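You operate a simulated robot arm through the tools that you are given. There is no shell and no other tool. Be economical: measure what you need, move in short steps, check, and stop when the job is done.

Carry out the task below with a simulated robot arm. There is one attempt and no reset: what you move stays moved.

JOB
Turn the travel knob to 0.4.
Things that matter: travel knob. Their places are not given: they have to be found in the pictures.

Only the result counts: the job must be done as asked and must still hold three seconds after the hand-in. Knocking over, shifting, dropping, spilling or breaking anything else fails it.

ROBOT AND FRAMES
A 6-joint arm with a two-finger parallel gripper, fixed in place. Base frame: the origin is at the foot of the arm, x ahead of it, y to its left, z up. Lengths are in mm, angles in degrees, forces in N, time in s.
Its first joint turns from -66.0 to 66.0 degrees. Payload 2.9 kg.
Tool frame: the origin (TCP) lies between the finger pads and is the grasp point; the fingertips stand 30 mm ahead of it; z points along the fingers, y is the line along which they close. The gripper opens to 110 mm. The fingers are 20 mm wide and 10 mm thick; the gripper's body (48 by 112 mm) begins 55 mm behind the TCP.
Orientation is told as [roll, pitch, yaw] about the base's x, y, z axes, in that order, counted from this pose: with the fingers straight down and closing along the base's y, the tool's x points along the base's -x, its y along +y and its z along -z.

CONTROLS
- The arm moves only by the tool move_arm. Its argument "motion" is a list of rows, each an object (a shift or turn left out is 0, a gripper value left out holds the last) with "slide": the shift along the tool's x, y, z in units of 30 mm (1.0 is 30 mm), a list of three; "turn": the turn, a rotation vector about the tool's x, y, z in units of 5 degrees (1.0 is 5 degrees), a list of three; "grip": the finger opening in mm, from 0 to 110. In form: [{"slide": [dx, dy, dz], "turn": [ax, ay, az], "grip": grip}, ...]. A call has 1 to 8 rows; each row shifts and turns the commanded pose from where the row before left it, along the tool's axes as they then stand. A call with a number of a shift or a turn outside -1 to 1 is refused whole. A row lasts 0.2 s, in which the tool goes at most 50 mm and 8.6 degrees; a call with a longer step from one row to the next is refused whole, and so is a gripper value outside its range. Where a pose cannot be reached the arm comes as near as it can. A force on the tool above 40 N (or 10 N above the force at the start of the call, whichever is more), or a blocked arm, ends the call early, and 0.2 s more pass. Each finger travels about 108 mm/s and halts on what it meets, pressing with about 36 N; the grip force reading is that of the motor and also rises with nothing between the fingers. The clock runs only during rows and for 0.2 s after the last one: add rows that do not move to give the fingers time. The reply holds the time, the measured pose of the TCP, the force on the tool along the base axes, the opening and the grip force, in the units named above and with some noise, and new pictures: "views" is both (left out), scene, wrist or none.
- Cameras (640 x 400 px; columns grow to the right, rows downward): "scene" is fixed at [101, 437, 1409.6]; the picture's right is [-0.62, -0.79, 0.00], its down [-0.39, 0.31, -0.87] and it looks along [0.68, -0.53, -0.50] (base axes); focal length 317 px, centre (320, 200). "wrist" rides on the gripper at [-36, 0, -57] in the tool frame; the picture's right is [0.00, -1.00, 0.00], its down [0.97, 0.00, -0.24] and it looks along [0.24, 0.00, 0.97] (tool axes); focal length 218 px, centre (320, 200).
- locate(camera, pixels): there is no depth. For up to 12 entries [column, row, z] of the newest picture of that camera ("zoom" is the newest enlarged one), the place [x, y] in the base frame at which the ray of that pixel passes the height z, good to about 3 mm, but the place of the scene camera against the robot may be out by one fixed shift of up to 25 mm in any direction. It takes no simulated time.
- enlarge(camera, box): a new picture of the part [left, top, right, bottom] of that camera's present view, enlarged. It takes no simulated time.
- hand_in(): hands the job in; it is judged then, once.

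Work in short steps. Measure before you move; look again where a grasp or a placing could have gone wrong, and mend it. You have 60 turns and 120 pictures in all, those below and enlarged ones among them. Open the gripper and draw the arm clear of the work before you hand the job in, unless the task says otherwise; then end with one line.

The tools are called after "Emit:" as a command line: name --argument value ..., lists and objects as JSON in quotes. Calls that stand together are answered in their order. move_arm: Moves the arm, as the interface text tells. Its arguments: {"type":"object","properties":{"motion":{"type":"array","items":{"type":"object","properties":{"slide":{"type":"array","items":{"type":"number"}},"turn":{"type":"array","items":{"type":"number"}},"grip":{"type":"number"}}}},"views":{"type":"string","enum":["both","scene","wrist","none"]}},"required":["motion"]} The other tools are called the same way: locate (camera, pixels) gives the place at which the rays of pixels pass given heights; enlarge (camera, box) takes an enlarged picture of a part of a camera's view; hand_in () hands the job in.

At the start:

```text
time: 0.0
eef_pos: [385.1, 36.0, 1114.9]
orientation: [0.0, 0.0, 0.0]
contact_force: [0.2, -0.5, 0.3]
gripper_width: 109.9
finger_force: 0.1
```

scene: 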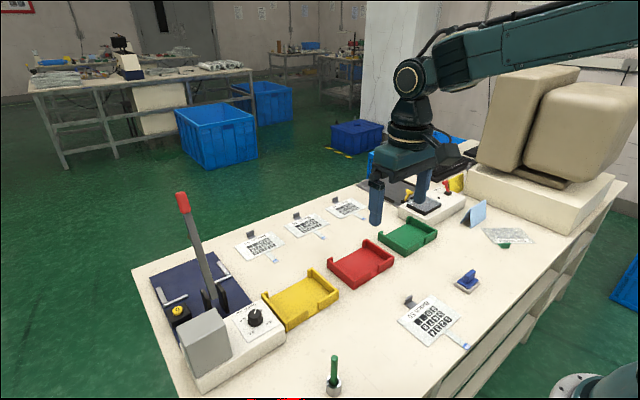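
wrist: 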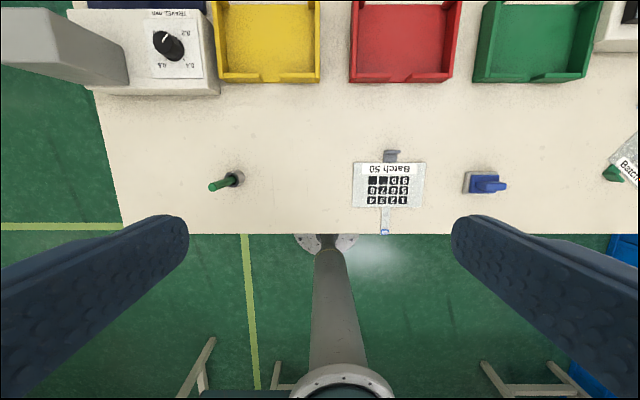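

The travel knob shows at wrist (168,44) and scene (255,317). I enlarge both for the dial.

Emit:
enlarge --camera "wrist" --box '[120, 0, 220, 100]'

Emit:
enlarge --camera "scene" --box '[190, 280, 310, 380]'

Emit:
locate --camera "wrist" --pixels '[[168, 44, 850], [168, 44, 880], [60, 50, 900], [128, 70, 900]]'

Emit:
locate --camera "scene" --pixels '[[255, 317, 850], [255, 317, 880], [255, 317, 830]]'

```text
4.00 times, centred on (170, 50) of wrist
```

zoom: 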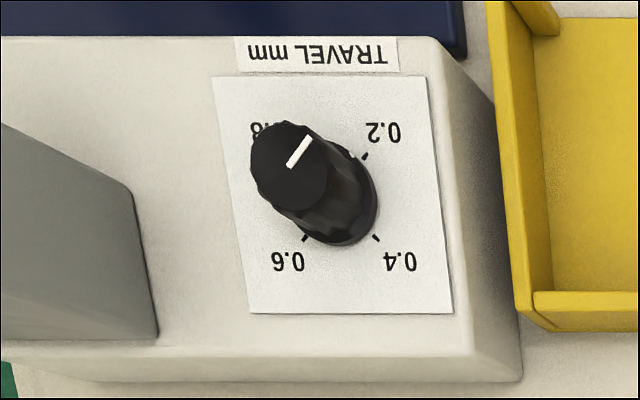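

```text
4.00 times, centred on (250, 330) of scene
```

zoom: 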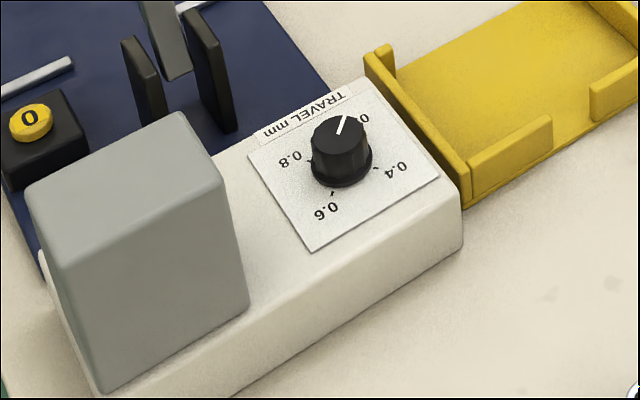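

```text
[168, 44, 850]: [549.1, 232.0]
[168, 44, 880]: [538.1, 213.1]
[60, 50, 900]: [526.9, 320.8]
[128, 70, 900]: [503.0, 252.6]
```

```text
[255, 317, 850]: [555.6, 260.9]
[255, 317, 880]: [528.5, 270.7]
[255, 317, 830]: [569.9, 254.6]
```

The pointer is near 0.2, and 0.4 is about 90° clockwise from above. I move closer over the open bench at the same height for a better look.

Emit:
move_arm --motion '[{"slide": [-0.5, 1, 0]}, {"slide": [-0.5, 1, 0]}, {"slide": [-0.5, 1, 0]}, {"slide": [-0.5, 1, 0]}, {"slide": [0, 1, 0]}, {"slide": [0, 0, 0]}]' --views "both"

```text
time: 1.4
eef_pos: [445.8, 184.2, 1115.6]
orientation: [0.0, 0.0, 0.1]
contact_force: [0.7, -0.4, 0.8]
gripper_width: 110.0
finger_force: 0.1
```

scene: 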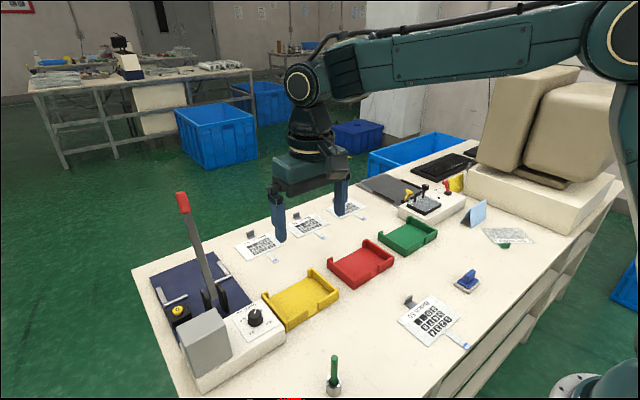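
wrist: 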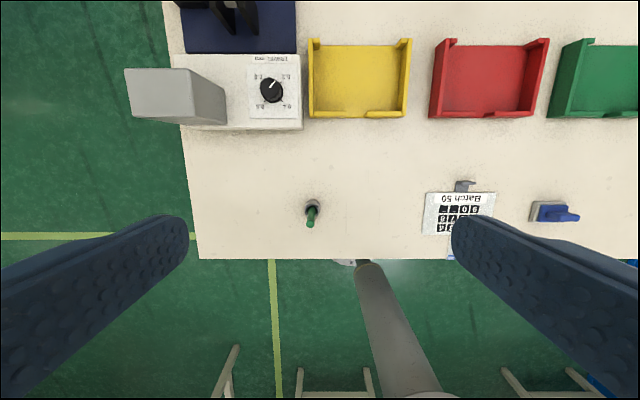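

The knob is at wrist (270,90). I enlarge it to triangulate its top and panel.

Emit:
enlarge --camera "wrist" --box '[120, 40, 320, 140]'

Emit:
enlarge --camera "wrist" --box '[230, 40, 310, 140]'

Emit:
locate --camera "zoom" --pixels '[[320, 200, 860], [320, 200, 900], [320, 200, 880]]'

```text
3.20 times, centred on (220, 90) of wrist
```

zoom: 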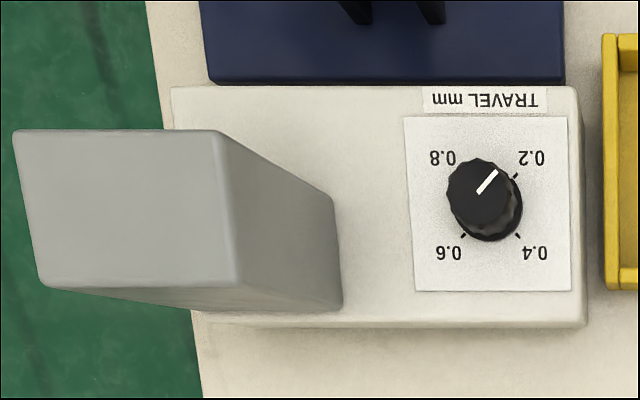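

```text
4.00 times, centred on (270, 90) of wrist
```

zoom: 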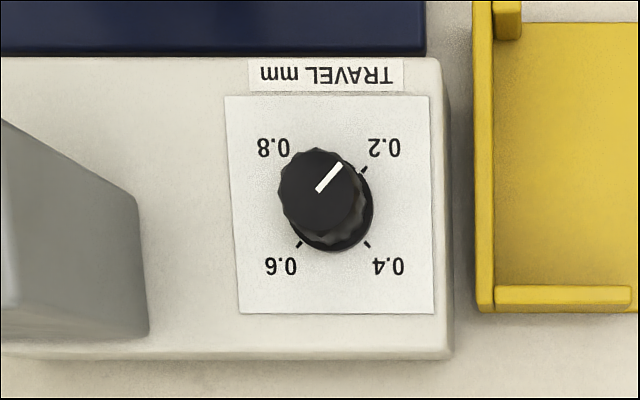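

```text
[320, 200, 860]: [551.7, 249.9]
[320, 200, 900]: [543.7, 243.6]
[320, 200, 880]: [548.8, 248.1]
```

Estimates put the knob around (565,257). I move over to a spot just short of it, keeping height, for a nearly vertical view.

Emit:
move_arm --motion '[{"slide": [-0.6, 0.8, 0]}, {"slide": [-0.6, 0.8, 0]}, {"slide": [-0.6, 0.8, 0]}, {"slide": [0, 0, 0]}, {"slide": [0, 0, 0]}]' --views "both"

Emit:
enlarge --camera "wrist" --box '[240, 60, 400, 160]'

```text
time: 2.6
eef_pos: [497.7, 258.3, 1117.0]
orientation: [0.0, 0.0, 0.0]
contact_force: [-0.7, -0.4, -0.7]
gripper_width: 109.9
finger_force: 0.1
```

scene: 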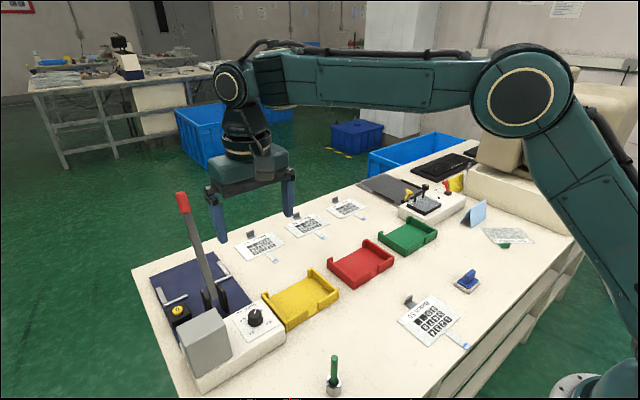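
wrist: 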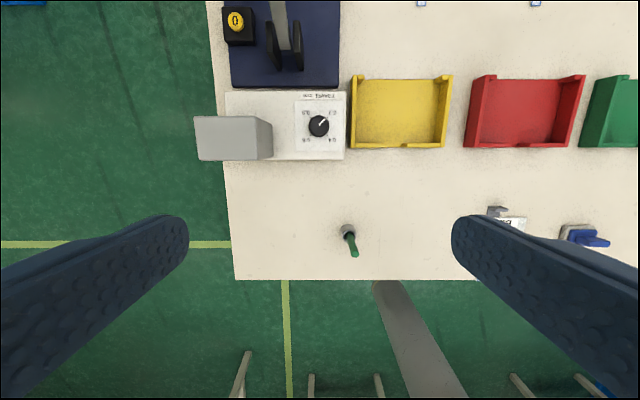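

```text
4.00 times, centred on (320, 110) of wrist
```

zoom: 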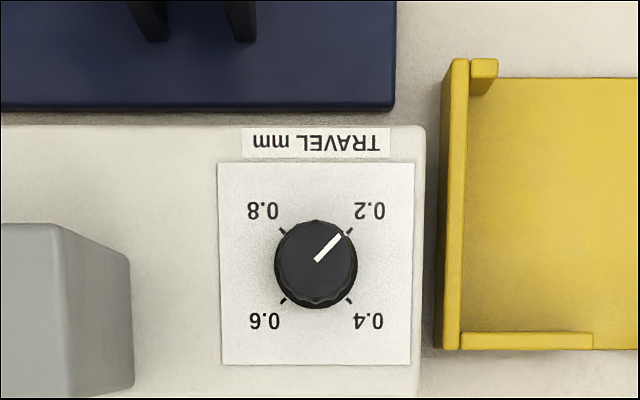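

The knob sits at wrist (319,126), so y≈259 and x≈562. Now I move above it and descend part-way, checking height by the second view.

Emit:
move_arm --motion '[{"slide": [-0.8, 0, 0]}, {"slide": [-0.8, 0, 0]}, {"slide": [-0.5, 0.03, 0]}, {"slide": [0, 0, 1]}, {"slide": [0, 0, 1]}, {"slide": [0, 0, 1]}, {"slide": [0, 0, 0.8], "grip": 70}, {"slide": [0, 0, 0]}]' --views "both"

Emit:
enlarge --camera "wrist" --box '[240, 150, 400, 250]'

```text
time: 4.4
eef_pos: [562.8, 258.4, 1001.3]
orientation: [0.0, 0.0, 0.0]
contact_force: [-0.2, 0.0, 1.1]
gripper_width: 69.9
finger_force: 0.1
```

scene: 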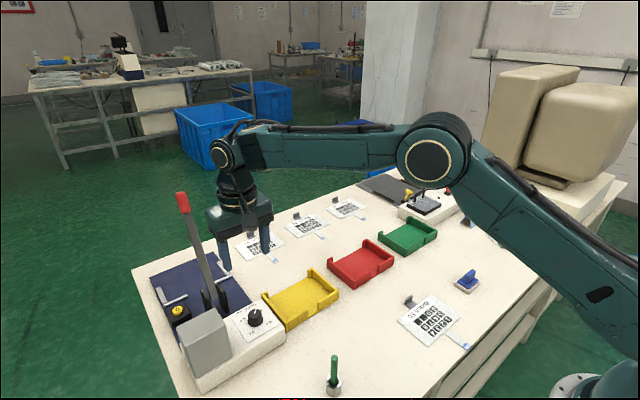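
wrist: 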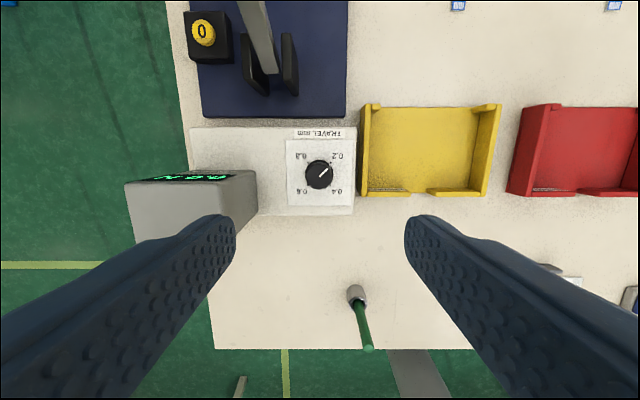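

```text
4.00 times, centred on (320, 200) of wrist
```

zoom: 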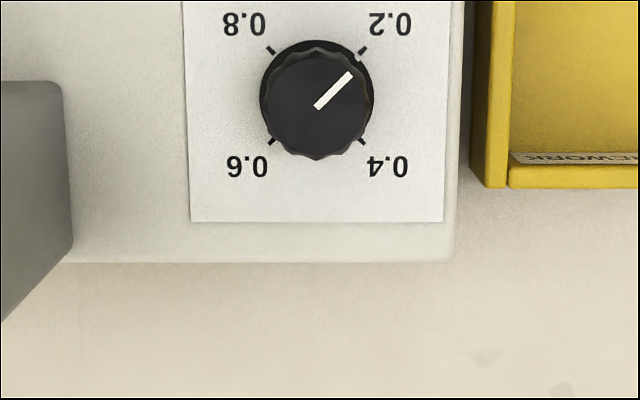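

Triangulation puts the knob top near z≈808 at (565,259), diameter about 32 mm. I turn the tool −45° (to allow +90° afterwards) while descending part-way.

Emit:
move_arm --motion '[{"slide": [-0.07, 0.02, 0.5]}, {"slide": [0, 0, 0.5], "turn": [0, 0, -1]}, {"slide": [0, 0, 0.5], "turn": [0, 0, -1]}, {"slide": [0, 0, 0.5], "turn": [0, 0, -1]}, {"slide": [0, 0, 0.5], "turn": [0, 0, -1]}, {"turn": [0, 0, -1]}, {"turn": [0, 0, -1]}, {"turn": [0, 0, -1]}]' --views "none"

Emit:
move_arm --motion '[{"turn": [0, 0, -1]}, {"turn": [0, 0, -1]}, {}, {}]' --views "both"

Emit:
enlarge --camera "wrist" --box '[240, 180, 400, 280]'

Emit:
enlarge --camera "scene" --box '[170, 230, 330, 380]'

```text
time: 6.2
eef_pos: [564.5, 259.4, 926.5]
orientation: [0.0, 0.1, 35.2]
contact_force: [-0.8, -0.1, 0.0]
gripper_width: 69.9
finger_force: 0.1
```

```text
time: 7.2
eef_pos: [563.9, 260.0, 926.8]
orientation: [0.0, 0.0, 44.9]
contact_force: [0.4, 0.7, -0.3]
gripper_width: 70.2
finger_force: 0.1
```

scene: 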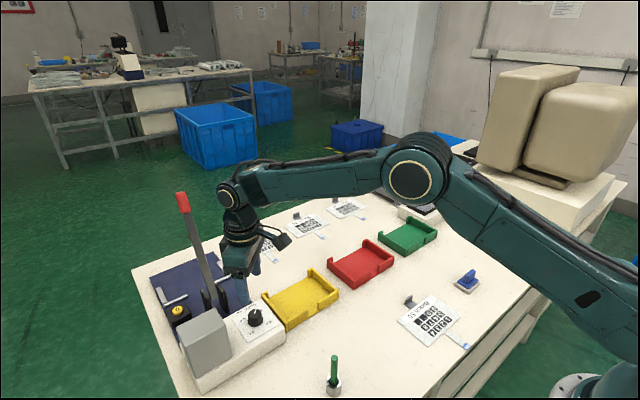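
wrist: 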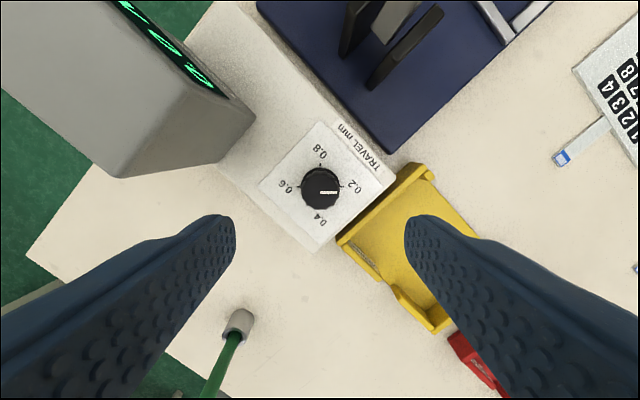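

```text
4.00 times, centred on (320, 230) of wrist
```

zoom: 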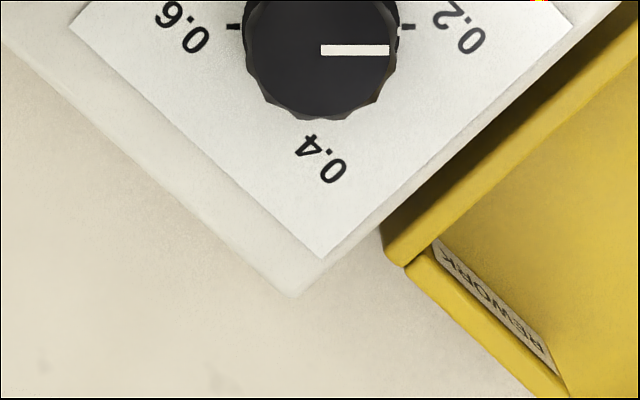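

```text
2.67 times, centred on (250, 305) of scene
```

zoom: 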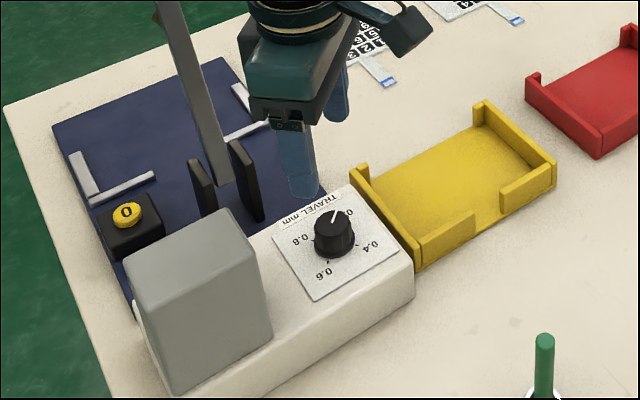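

Knob at wrist (320,191), pointer exactly on the 0.2 mark; depth again gives top z≈809. I narrow to 52 mm and descend 75 mm, then check.

Emit:
move_arm --motion '[{"slide": [0, 0, 0.7], "grip": 52}, {"slide": [0, 0, 0.7]}, {"slide": [0, 0, 0.7]}, {"slide": [0, 0, 0.4]}, {}, {}]' --views "both"

Emit:
enlarge --camera "scene" --box '[170, 250, 330, 350]'

```text
time: 8.6
eef_pos: [563.7, 259.8, 851.1]
orientation: [0.1, 0.0, 45.0]
contact_force: [-0.2, 0.7, 0.5]
gripper_width: 51.9
finger_force: 0.1
```

scene: 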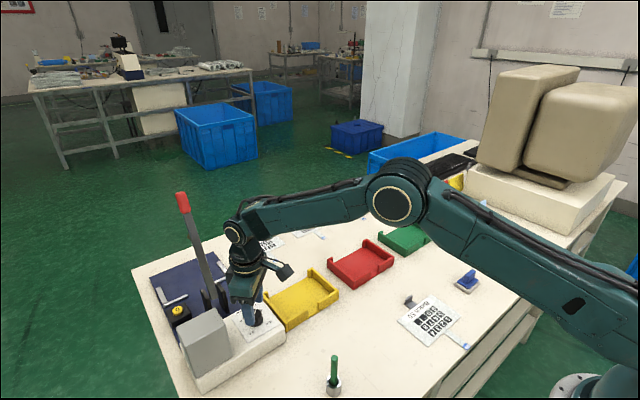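
wrist: 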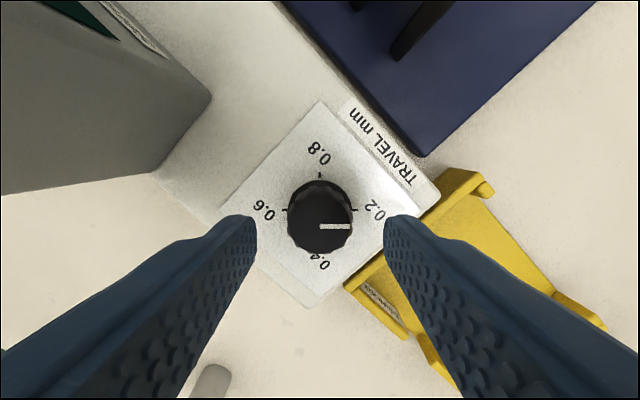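

```text
4.00 times, centred on (250, 300) of scene
```

zoom: 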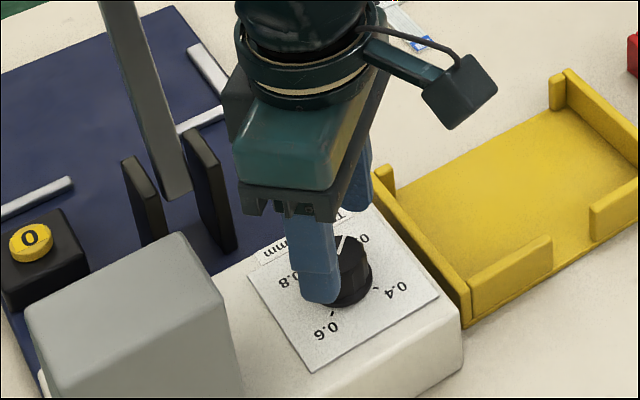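

Knob still centred (wrist (320,226)), top ≈812, panel ≈787. The bracket on the tool's +x side could meet the grey box if I end at −45°, so I turn another 45° counterclockwise and will work from yaw 90 to 0.

Emit:
move_arm --motion '[{"slide": [0, 0, -0.3], "turn": [0, 0, -1]}, {"turn": [0, 0, -1]}, {"turn": [0, 0, -1]}, {"turn": [0, 0, -1]}, {"turn": [0, 0, -1]}, {"turn": [0, 0, -1]}, {"turn": [0, 0, -1]}, {"turn": [0, 0, -1]}]' --views "none"

Emit:
move_arm --motion '[{"turn": [0, 0, -1]}, {}, {}]' --views "both"

Emit:
enlarge --camera "scene" --box '[170, 250, 330, 350]'

```text
time: 10.4
eef_pos: [563.8, 258.0, 861.4]
orientation: [0.1, 0.0, 85.1]
contact_force: [0.3, 0.0, -0.1]
gripper_width: 52.0
finger_force: 0.1
```

```text
time: 11.2
eef_pos: [564.7, 258.0, 859.8]
orientation: [0.0, 0.1, 90.0]
contact_force: [-0.2, -0.6, 0.2]
gripper_width: 52.1
finger_force: 0.1
```

scene: 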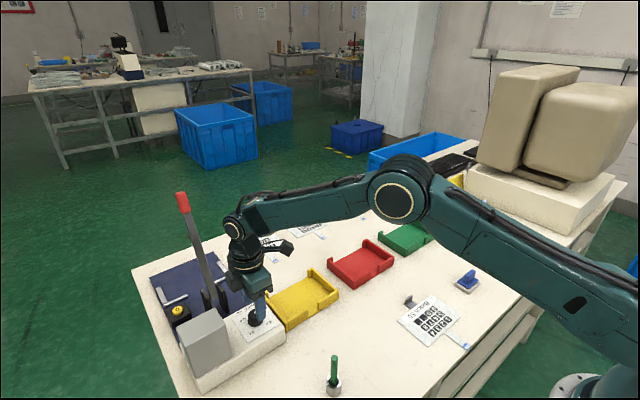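
wrist: 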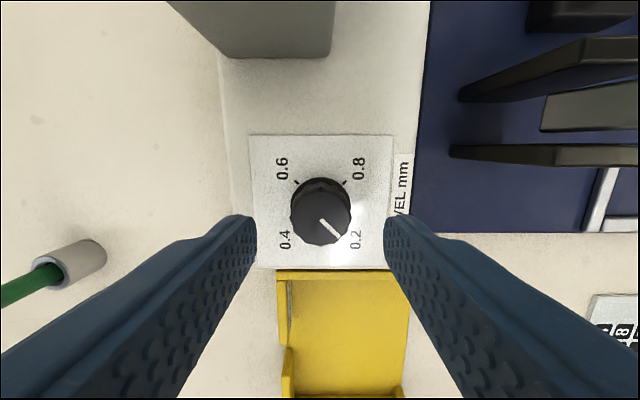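

```text
4.00 times, centred on (250, 300) of scene
```

zoom: 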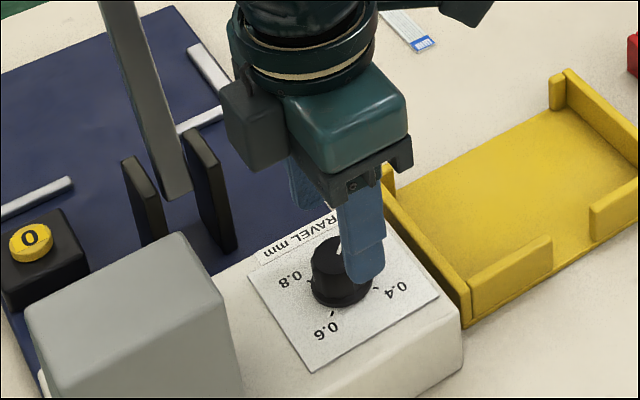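

Knob at (320,220), still centred at yaw 90, and the grey box is clear by about 30 mm. I descend 34 mm so the tips sit ~8 mm above the panel.

Emit:
move_arm --motion '[{"slide": [0, 0, 0.4]}, {"slide": [0, 0, 0.4]}, {"slide": [0, 0, 0.33]}, {}, {}]' --views "both"

Emit:
enlarge --camera "scene" --box '[170, 250, 330, 350]'

```text
time: 12.4
eef_pos: [563.9, 258.6, 825.4]
orientation: [0.0, 0.0, 90.1]
contact_force: [-0.7, -0.6, -0.1]
gripper_width: 52.2
finger_force: 0.1
```

scene: 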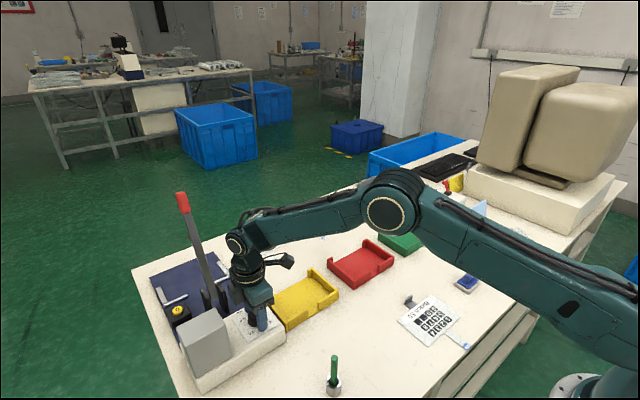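
wrist: 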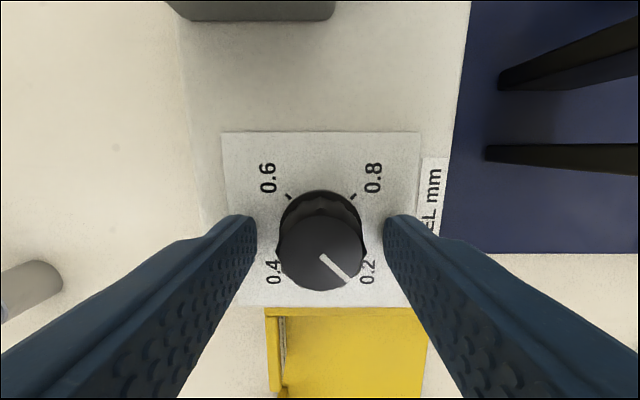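

```text
4.00 times, centred on (250, 300) of scene
```

zoom: 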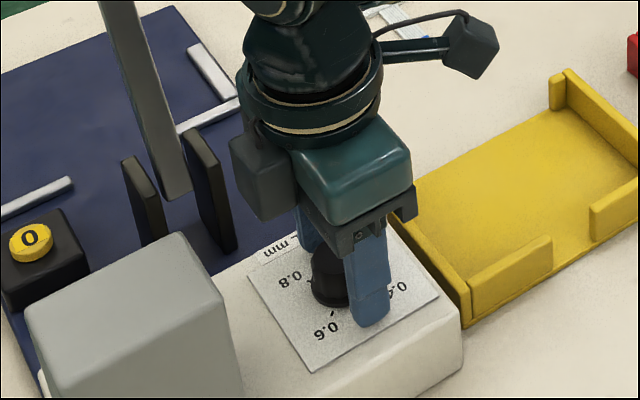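

Knob is centred between the tips at (321,252). I close on it.

Emit:
move_arm --motion '[{"grip": 40}, {"grip": 15}, {}, {}]' --views "wrist"

```text
time: 13.4
eef_pos: [565.7, 258.5, 825.5]
orientation: [0.0, 0.0, 90.0]
contact_force: [5.7, 0.6, -2.4]
gripper_width: 28.4
finger_force: 44.6
```

wrist: 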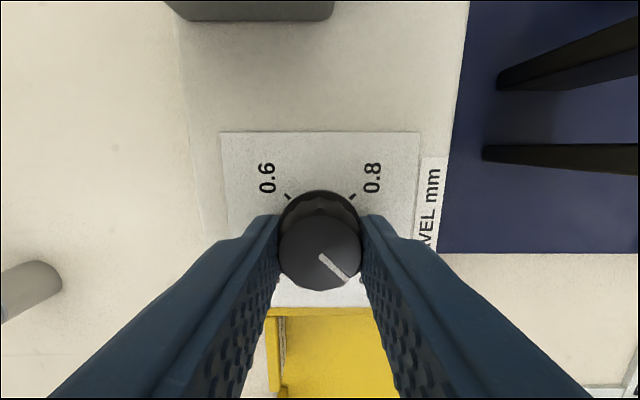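

Gripped at 28.4 mm with a small x force; I ease +1 mm in x and turn the first 35° clockwise.

Emit:
move_arm --motion '[{"slide": [0, -0.04, 0]}, {"turn": [0, 0, 1]}, {"turn": [0, 0, 1]}, {"turn": [0, 0, 1]}, {"turn": [0, 0, 1]}, {"turn": [0, 0, 1]}, {"turn": [0, 0, 1]}, {"turn": [0, 0, 1]}]' --views "both"

```text
time: 15.2
eef_pos: [563.9, 259.1, 824.1]
orientation: [0.1, 0.2, 55.1]
contact_force: [-9.9, 5.5, -19.9]
gripper_width: 28.4
finger_force: 44.6
```

scene: 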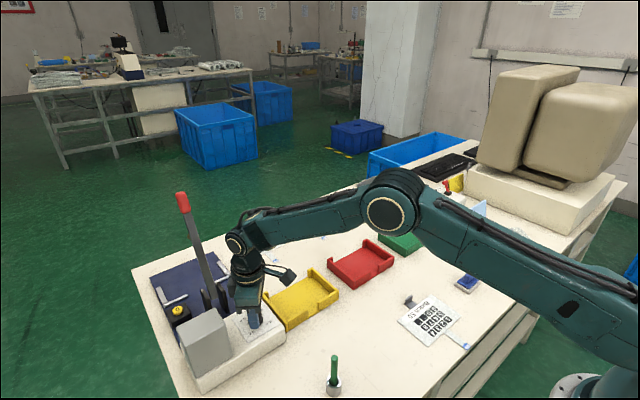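
wrist: 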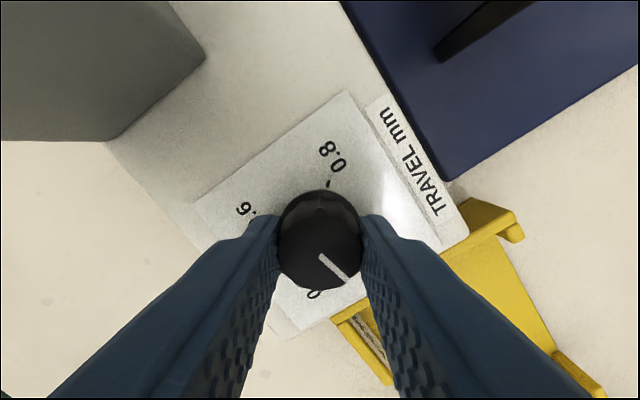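

The knob turns with the fingers (pointer unchanged relative to them). I relax the side/vertical load slightly and turn another 35°.

Emit:
move_arm --motion '[{"slide": [0, 0.03, 0.03]}, {"turn": [0, 0, 1]}, {"turn": [0, 0, 1]}, {"turn": [0, 0, 1]}, {"turn": [0, 0, 1]}, {"turn": [0, 0, 1]}, {"turn": [0, 0, 1]}, {"turn": [0, 0, 1]}]' --views "wrist"

```text
time: 17.0
eef_pos: [564.0, 259.7, 825.8]
orientation: [0.1, 0.2, 20.0]
contact_force: [-25.4, -9.0, 3.1]
gripper_width: 28.7
finger_force: 44.7
```

wrist: 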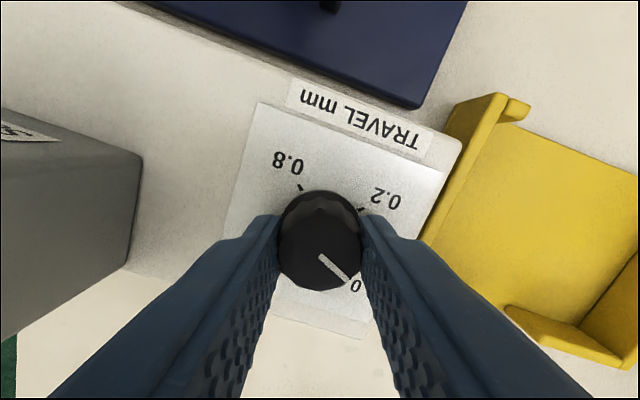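

Still turning without slip; x load −25 N, so I ease 1.2 mm towards −x and turn the last 20°.

Emit:
move_arm --motion '[{"slide": [0.04, 0, 0]}, {"turn": [0, 0, 1]}, {"turn": [0, 0, 1]}, {"turn": [0, 0, 1]}, {"turn": [0, 0, 1]}, {}, {}]' --views "wrist"

Emit:
enlarge --camera "wrist" --box '[240, 150, 400, 300]'

```text
time: 18.6
eef_pos: [563.3, 260.2, 825.6]
orientation: [0.0, -0.1, 0.1]
contact_force: [-9.0, 10.9, 0.3]
gripper_width: 28.2
finger_force: 45.4
```

wrist: 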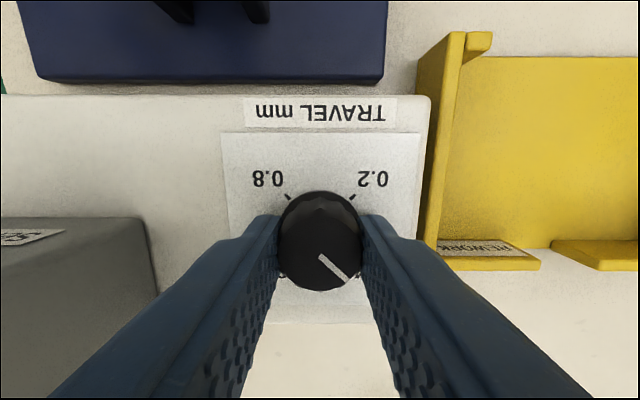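

```text
2.67 times, centred on (320, 225) of wrist
```

zoom: 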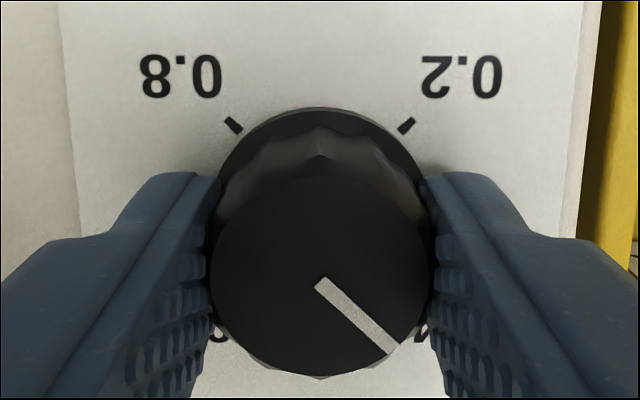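

Pointer now points at the lower right, near 0.4. I open, rise straight up and check.

Emit:
move_arm --motion '[{"grip": 40}, {"grip": 52}, {}, {"slide": [0, 0, -0.5]}, {"slide": [0, 0, -1]}, {"slide": [0, 0, -1]}, {"slide": [0, 0, -1]}, {}]' --views "both"

Emit:
enlarge --camera "wrist" --box '[270, 160, 370, 220]'

```text
time: 20.4
eef_pos: [565.0, 257.6, 933.2]
orientation: [0.0, 0.0, 0.0]
contact_force: [0.2, -0.2, -1.2]
gripper_width: 51.8
finger_force: 0.1
```

scene: 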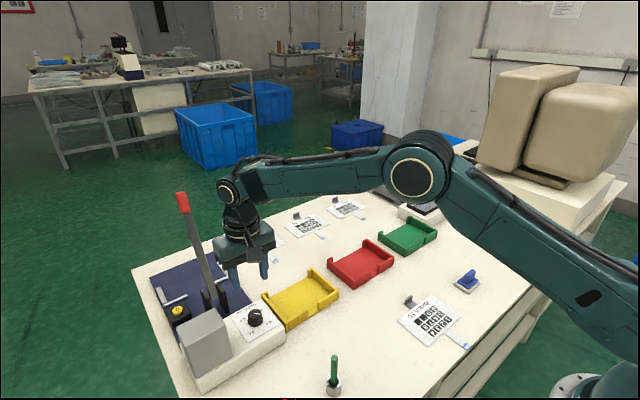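
wrist: 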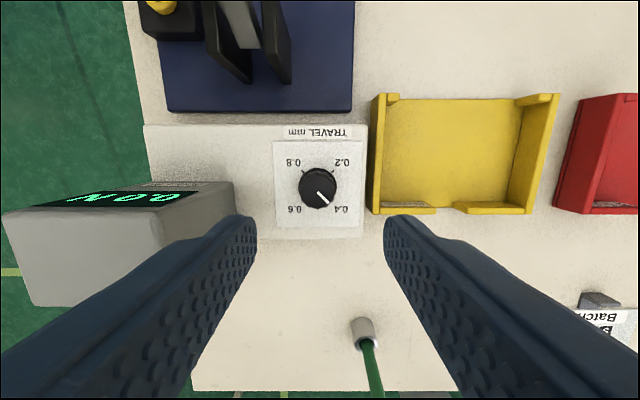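

```text
6.40 times, centred on (320, 190) of wrist
```

zoom: 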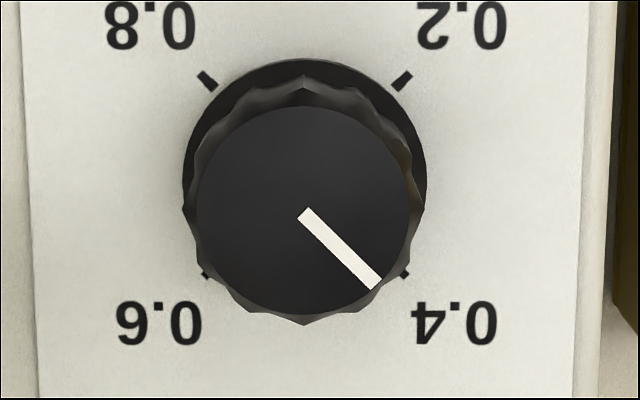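

Pointer lies at about 44.6°, on the 0.4 mark (45°). The grey box has a display; I rise further and read it.

Emit:
move_arm --motion '[{"slide": [0.5, 0, -1]}, {"slide": [0.5, 0, -1]}, {"slide": [0.5, 0, -1]}, {"slide": [0, 0, -1], "grip": 110}, {}, {}]' --views "wrist"

Emit:
enlarge --camera "wrist" --box '[180, 80, 360, 190]'

```text
time: 21.8
eef_pos: [519.0, 258.8, 1048.8]
orientation: [0.1, 0.1, 0.0]
contact_force: [0.1, 1.2, -0.1]
gripper_width: 109.8
finger_force: 0.0
```

wrist: 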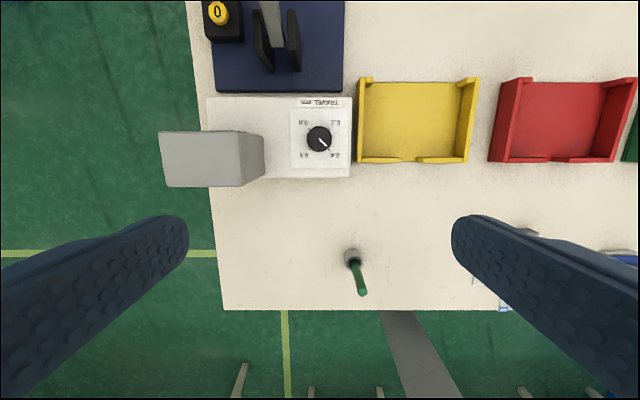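

```text
3.56 times, centred on (270, 135) of wrist
```

zoom: 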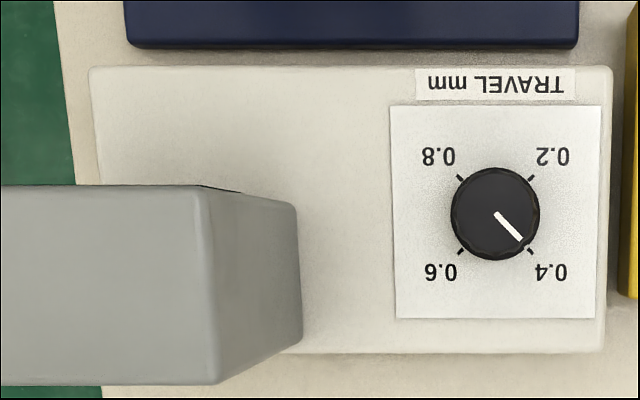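

The pointer sits on the 0.4 mark, nothing else has moved and the arm is clear, so I hand in.

Emit:
hand_in

```text
The job is handed in.
```

I turned the travel knob from 0.2 to 0.4. The last enlarged wrist picture shows the pointer on the 0.4 mark. The gripper is open and the arm is clear; I saw nothing else moved in the pictures.
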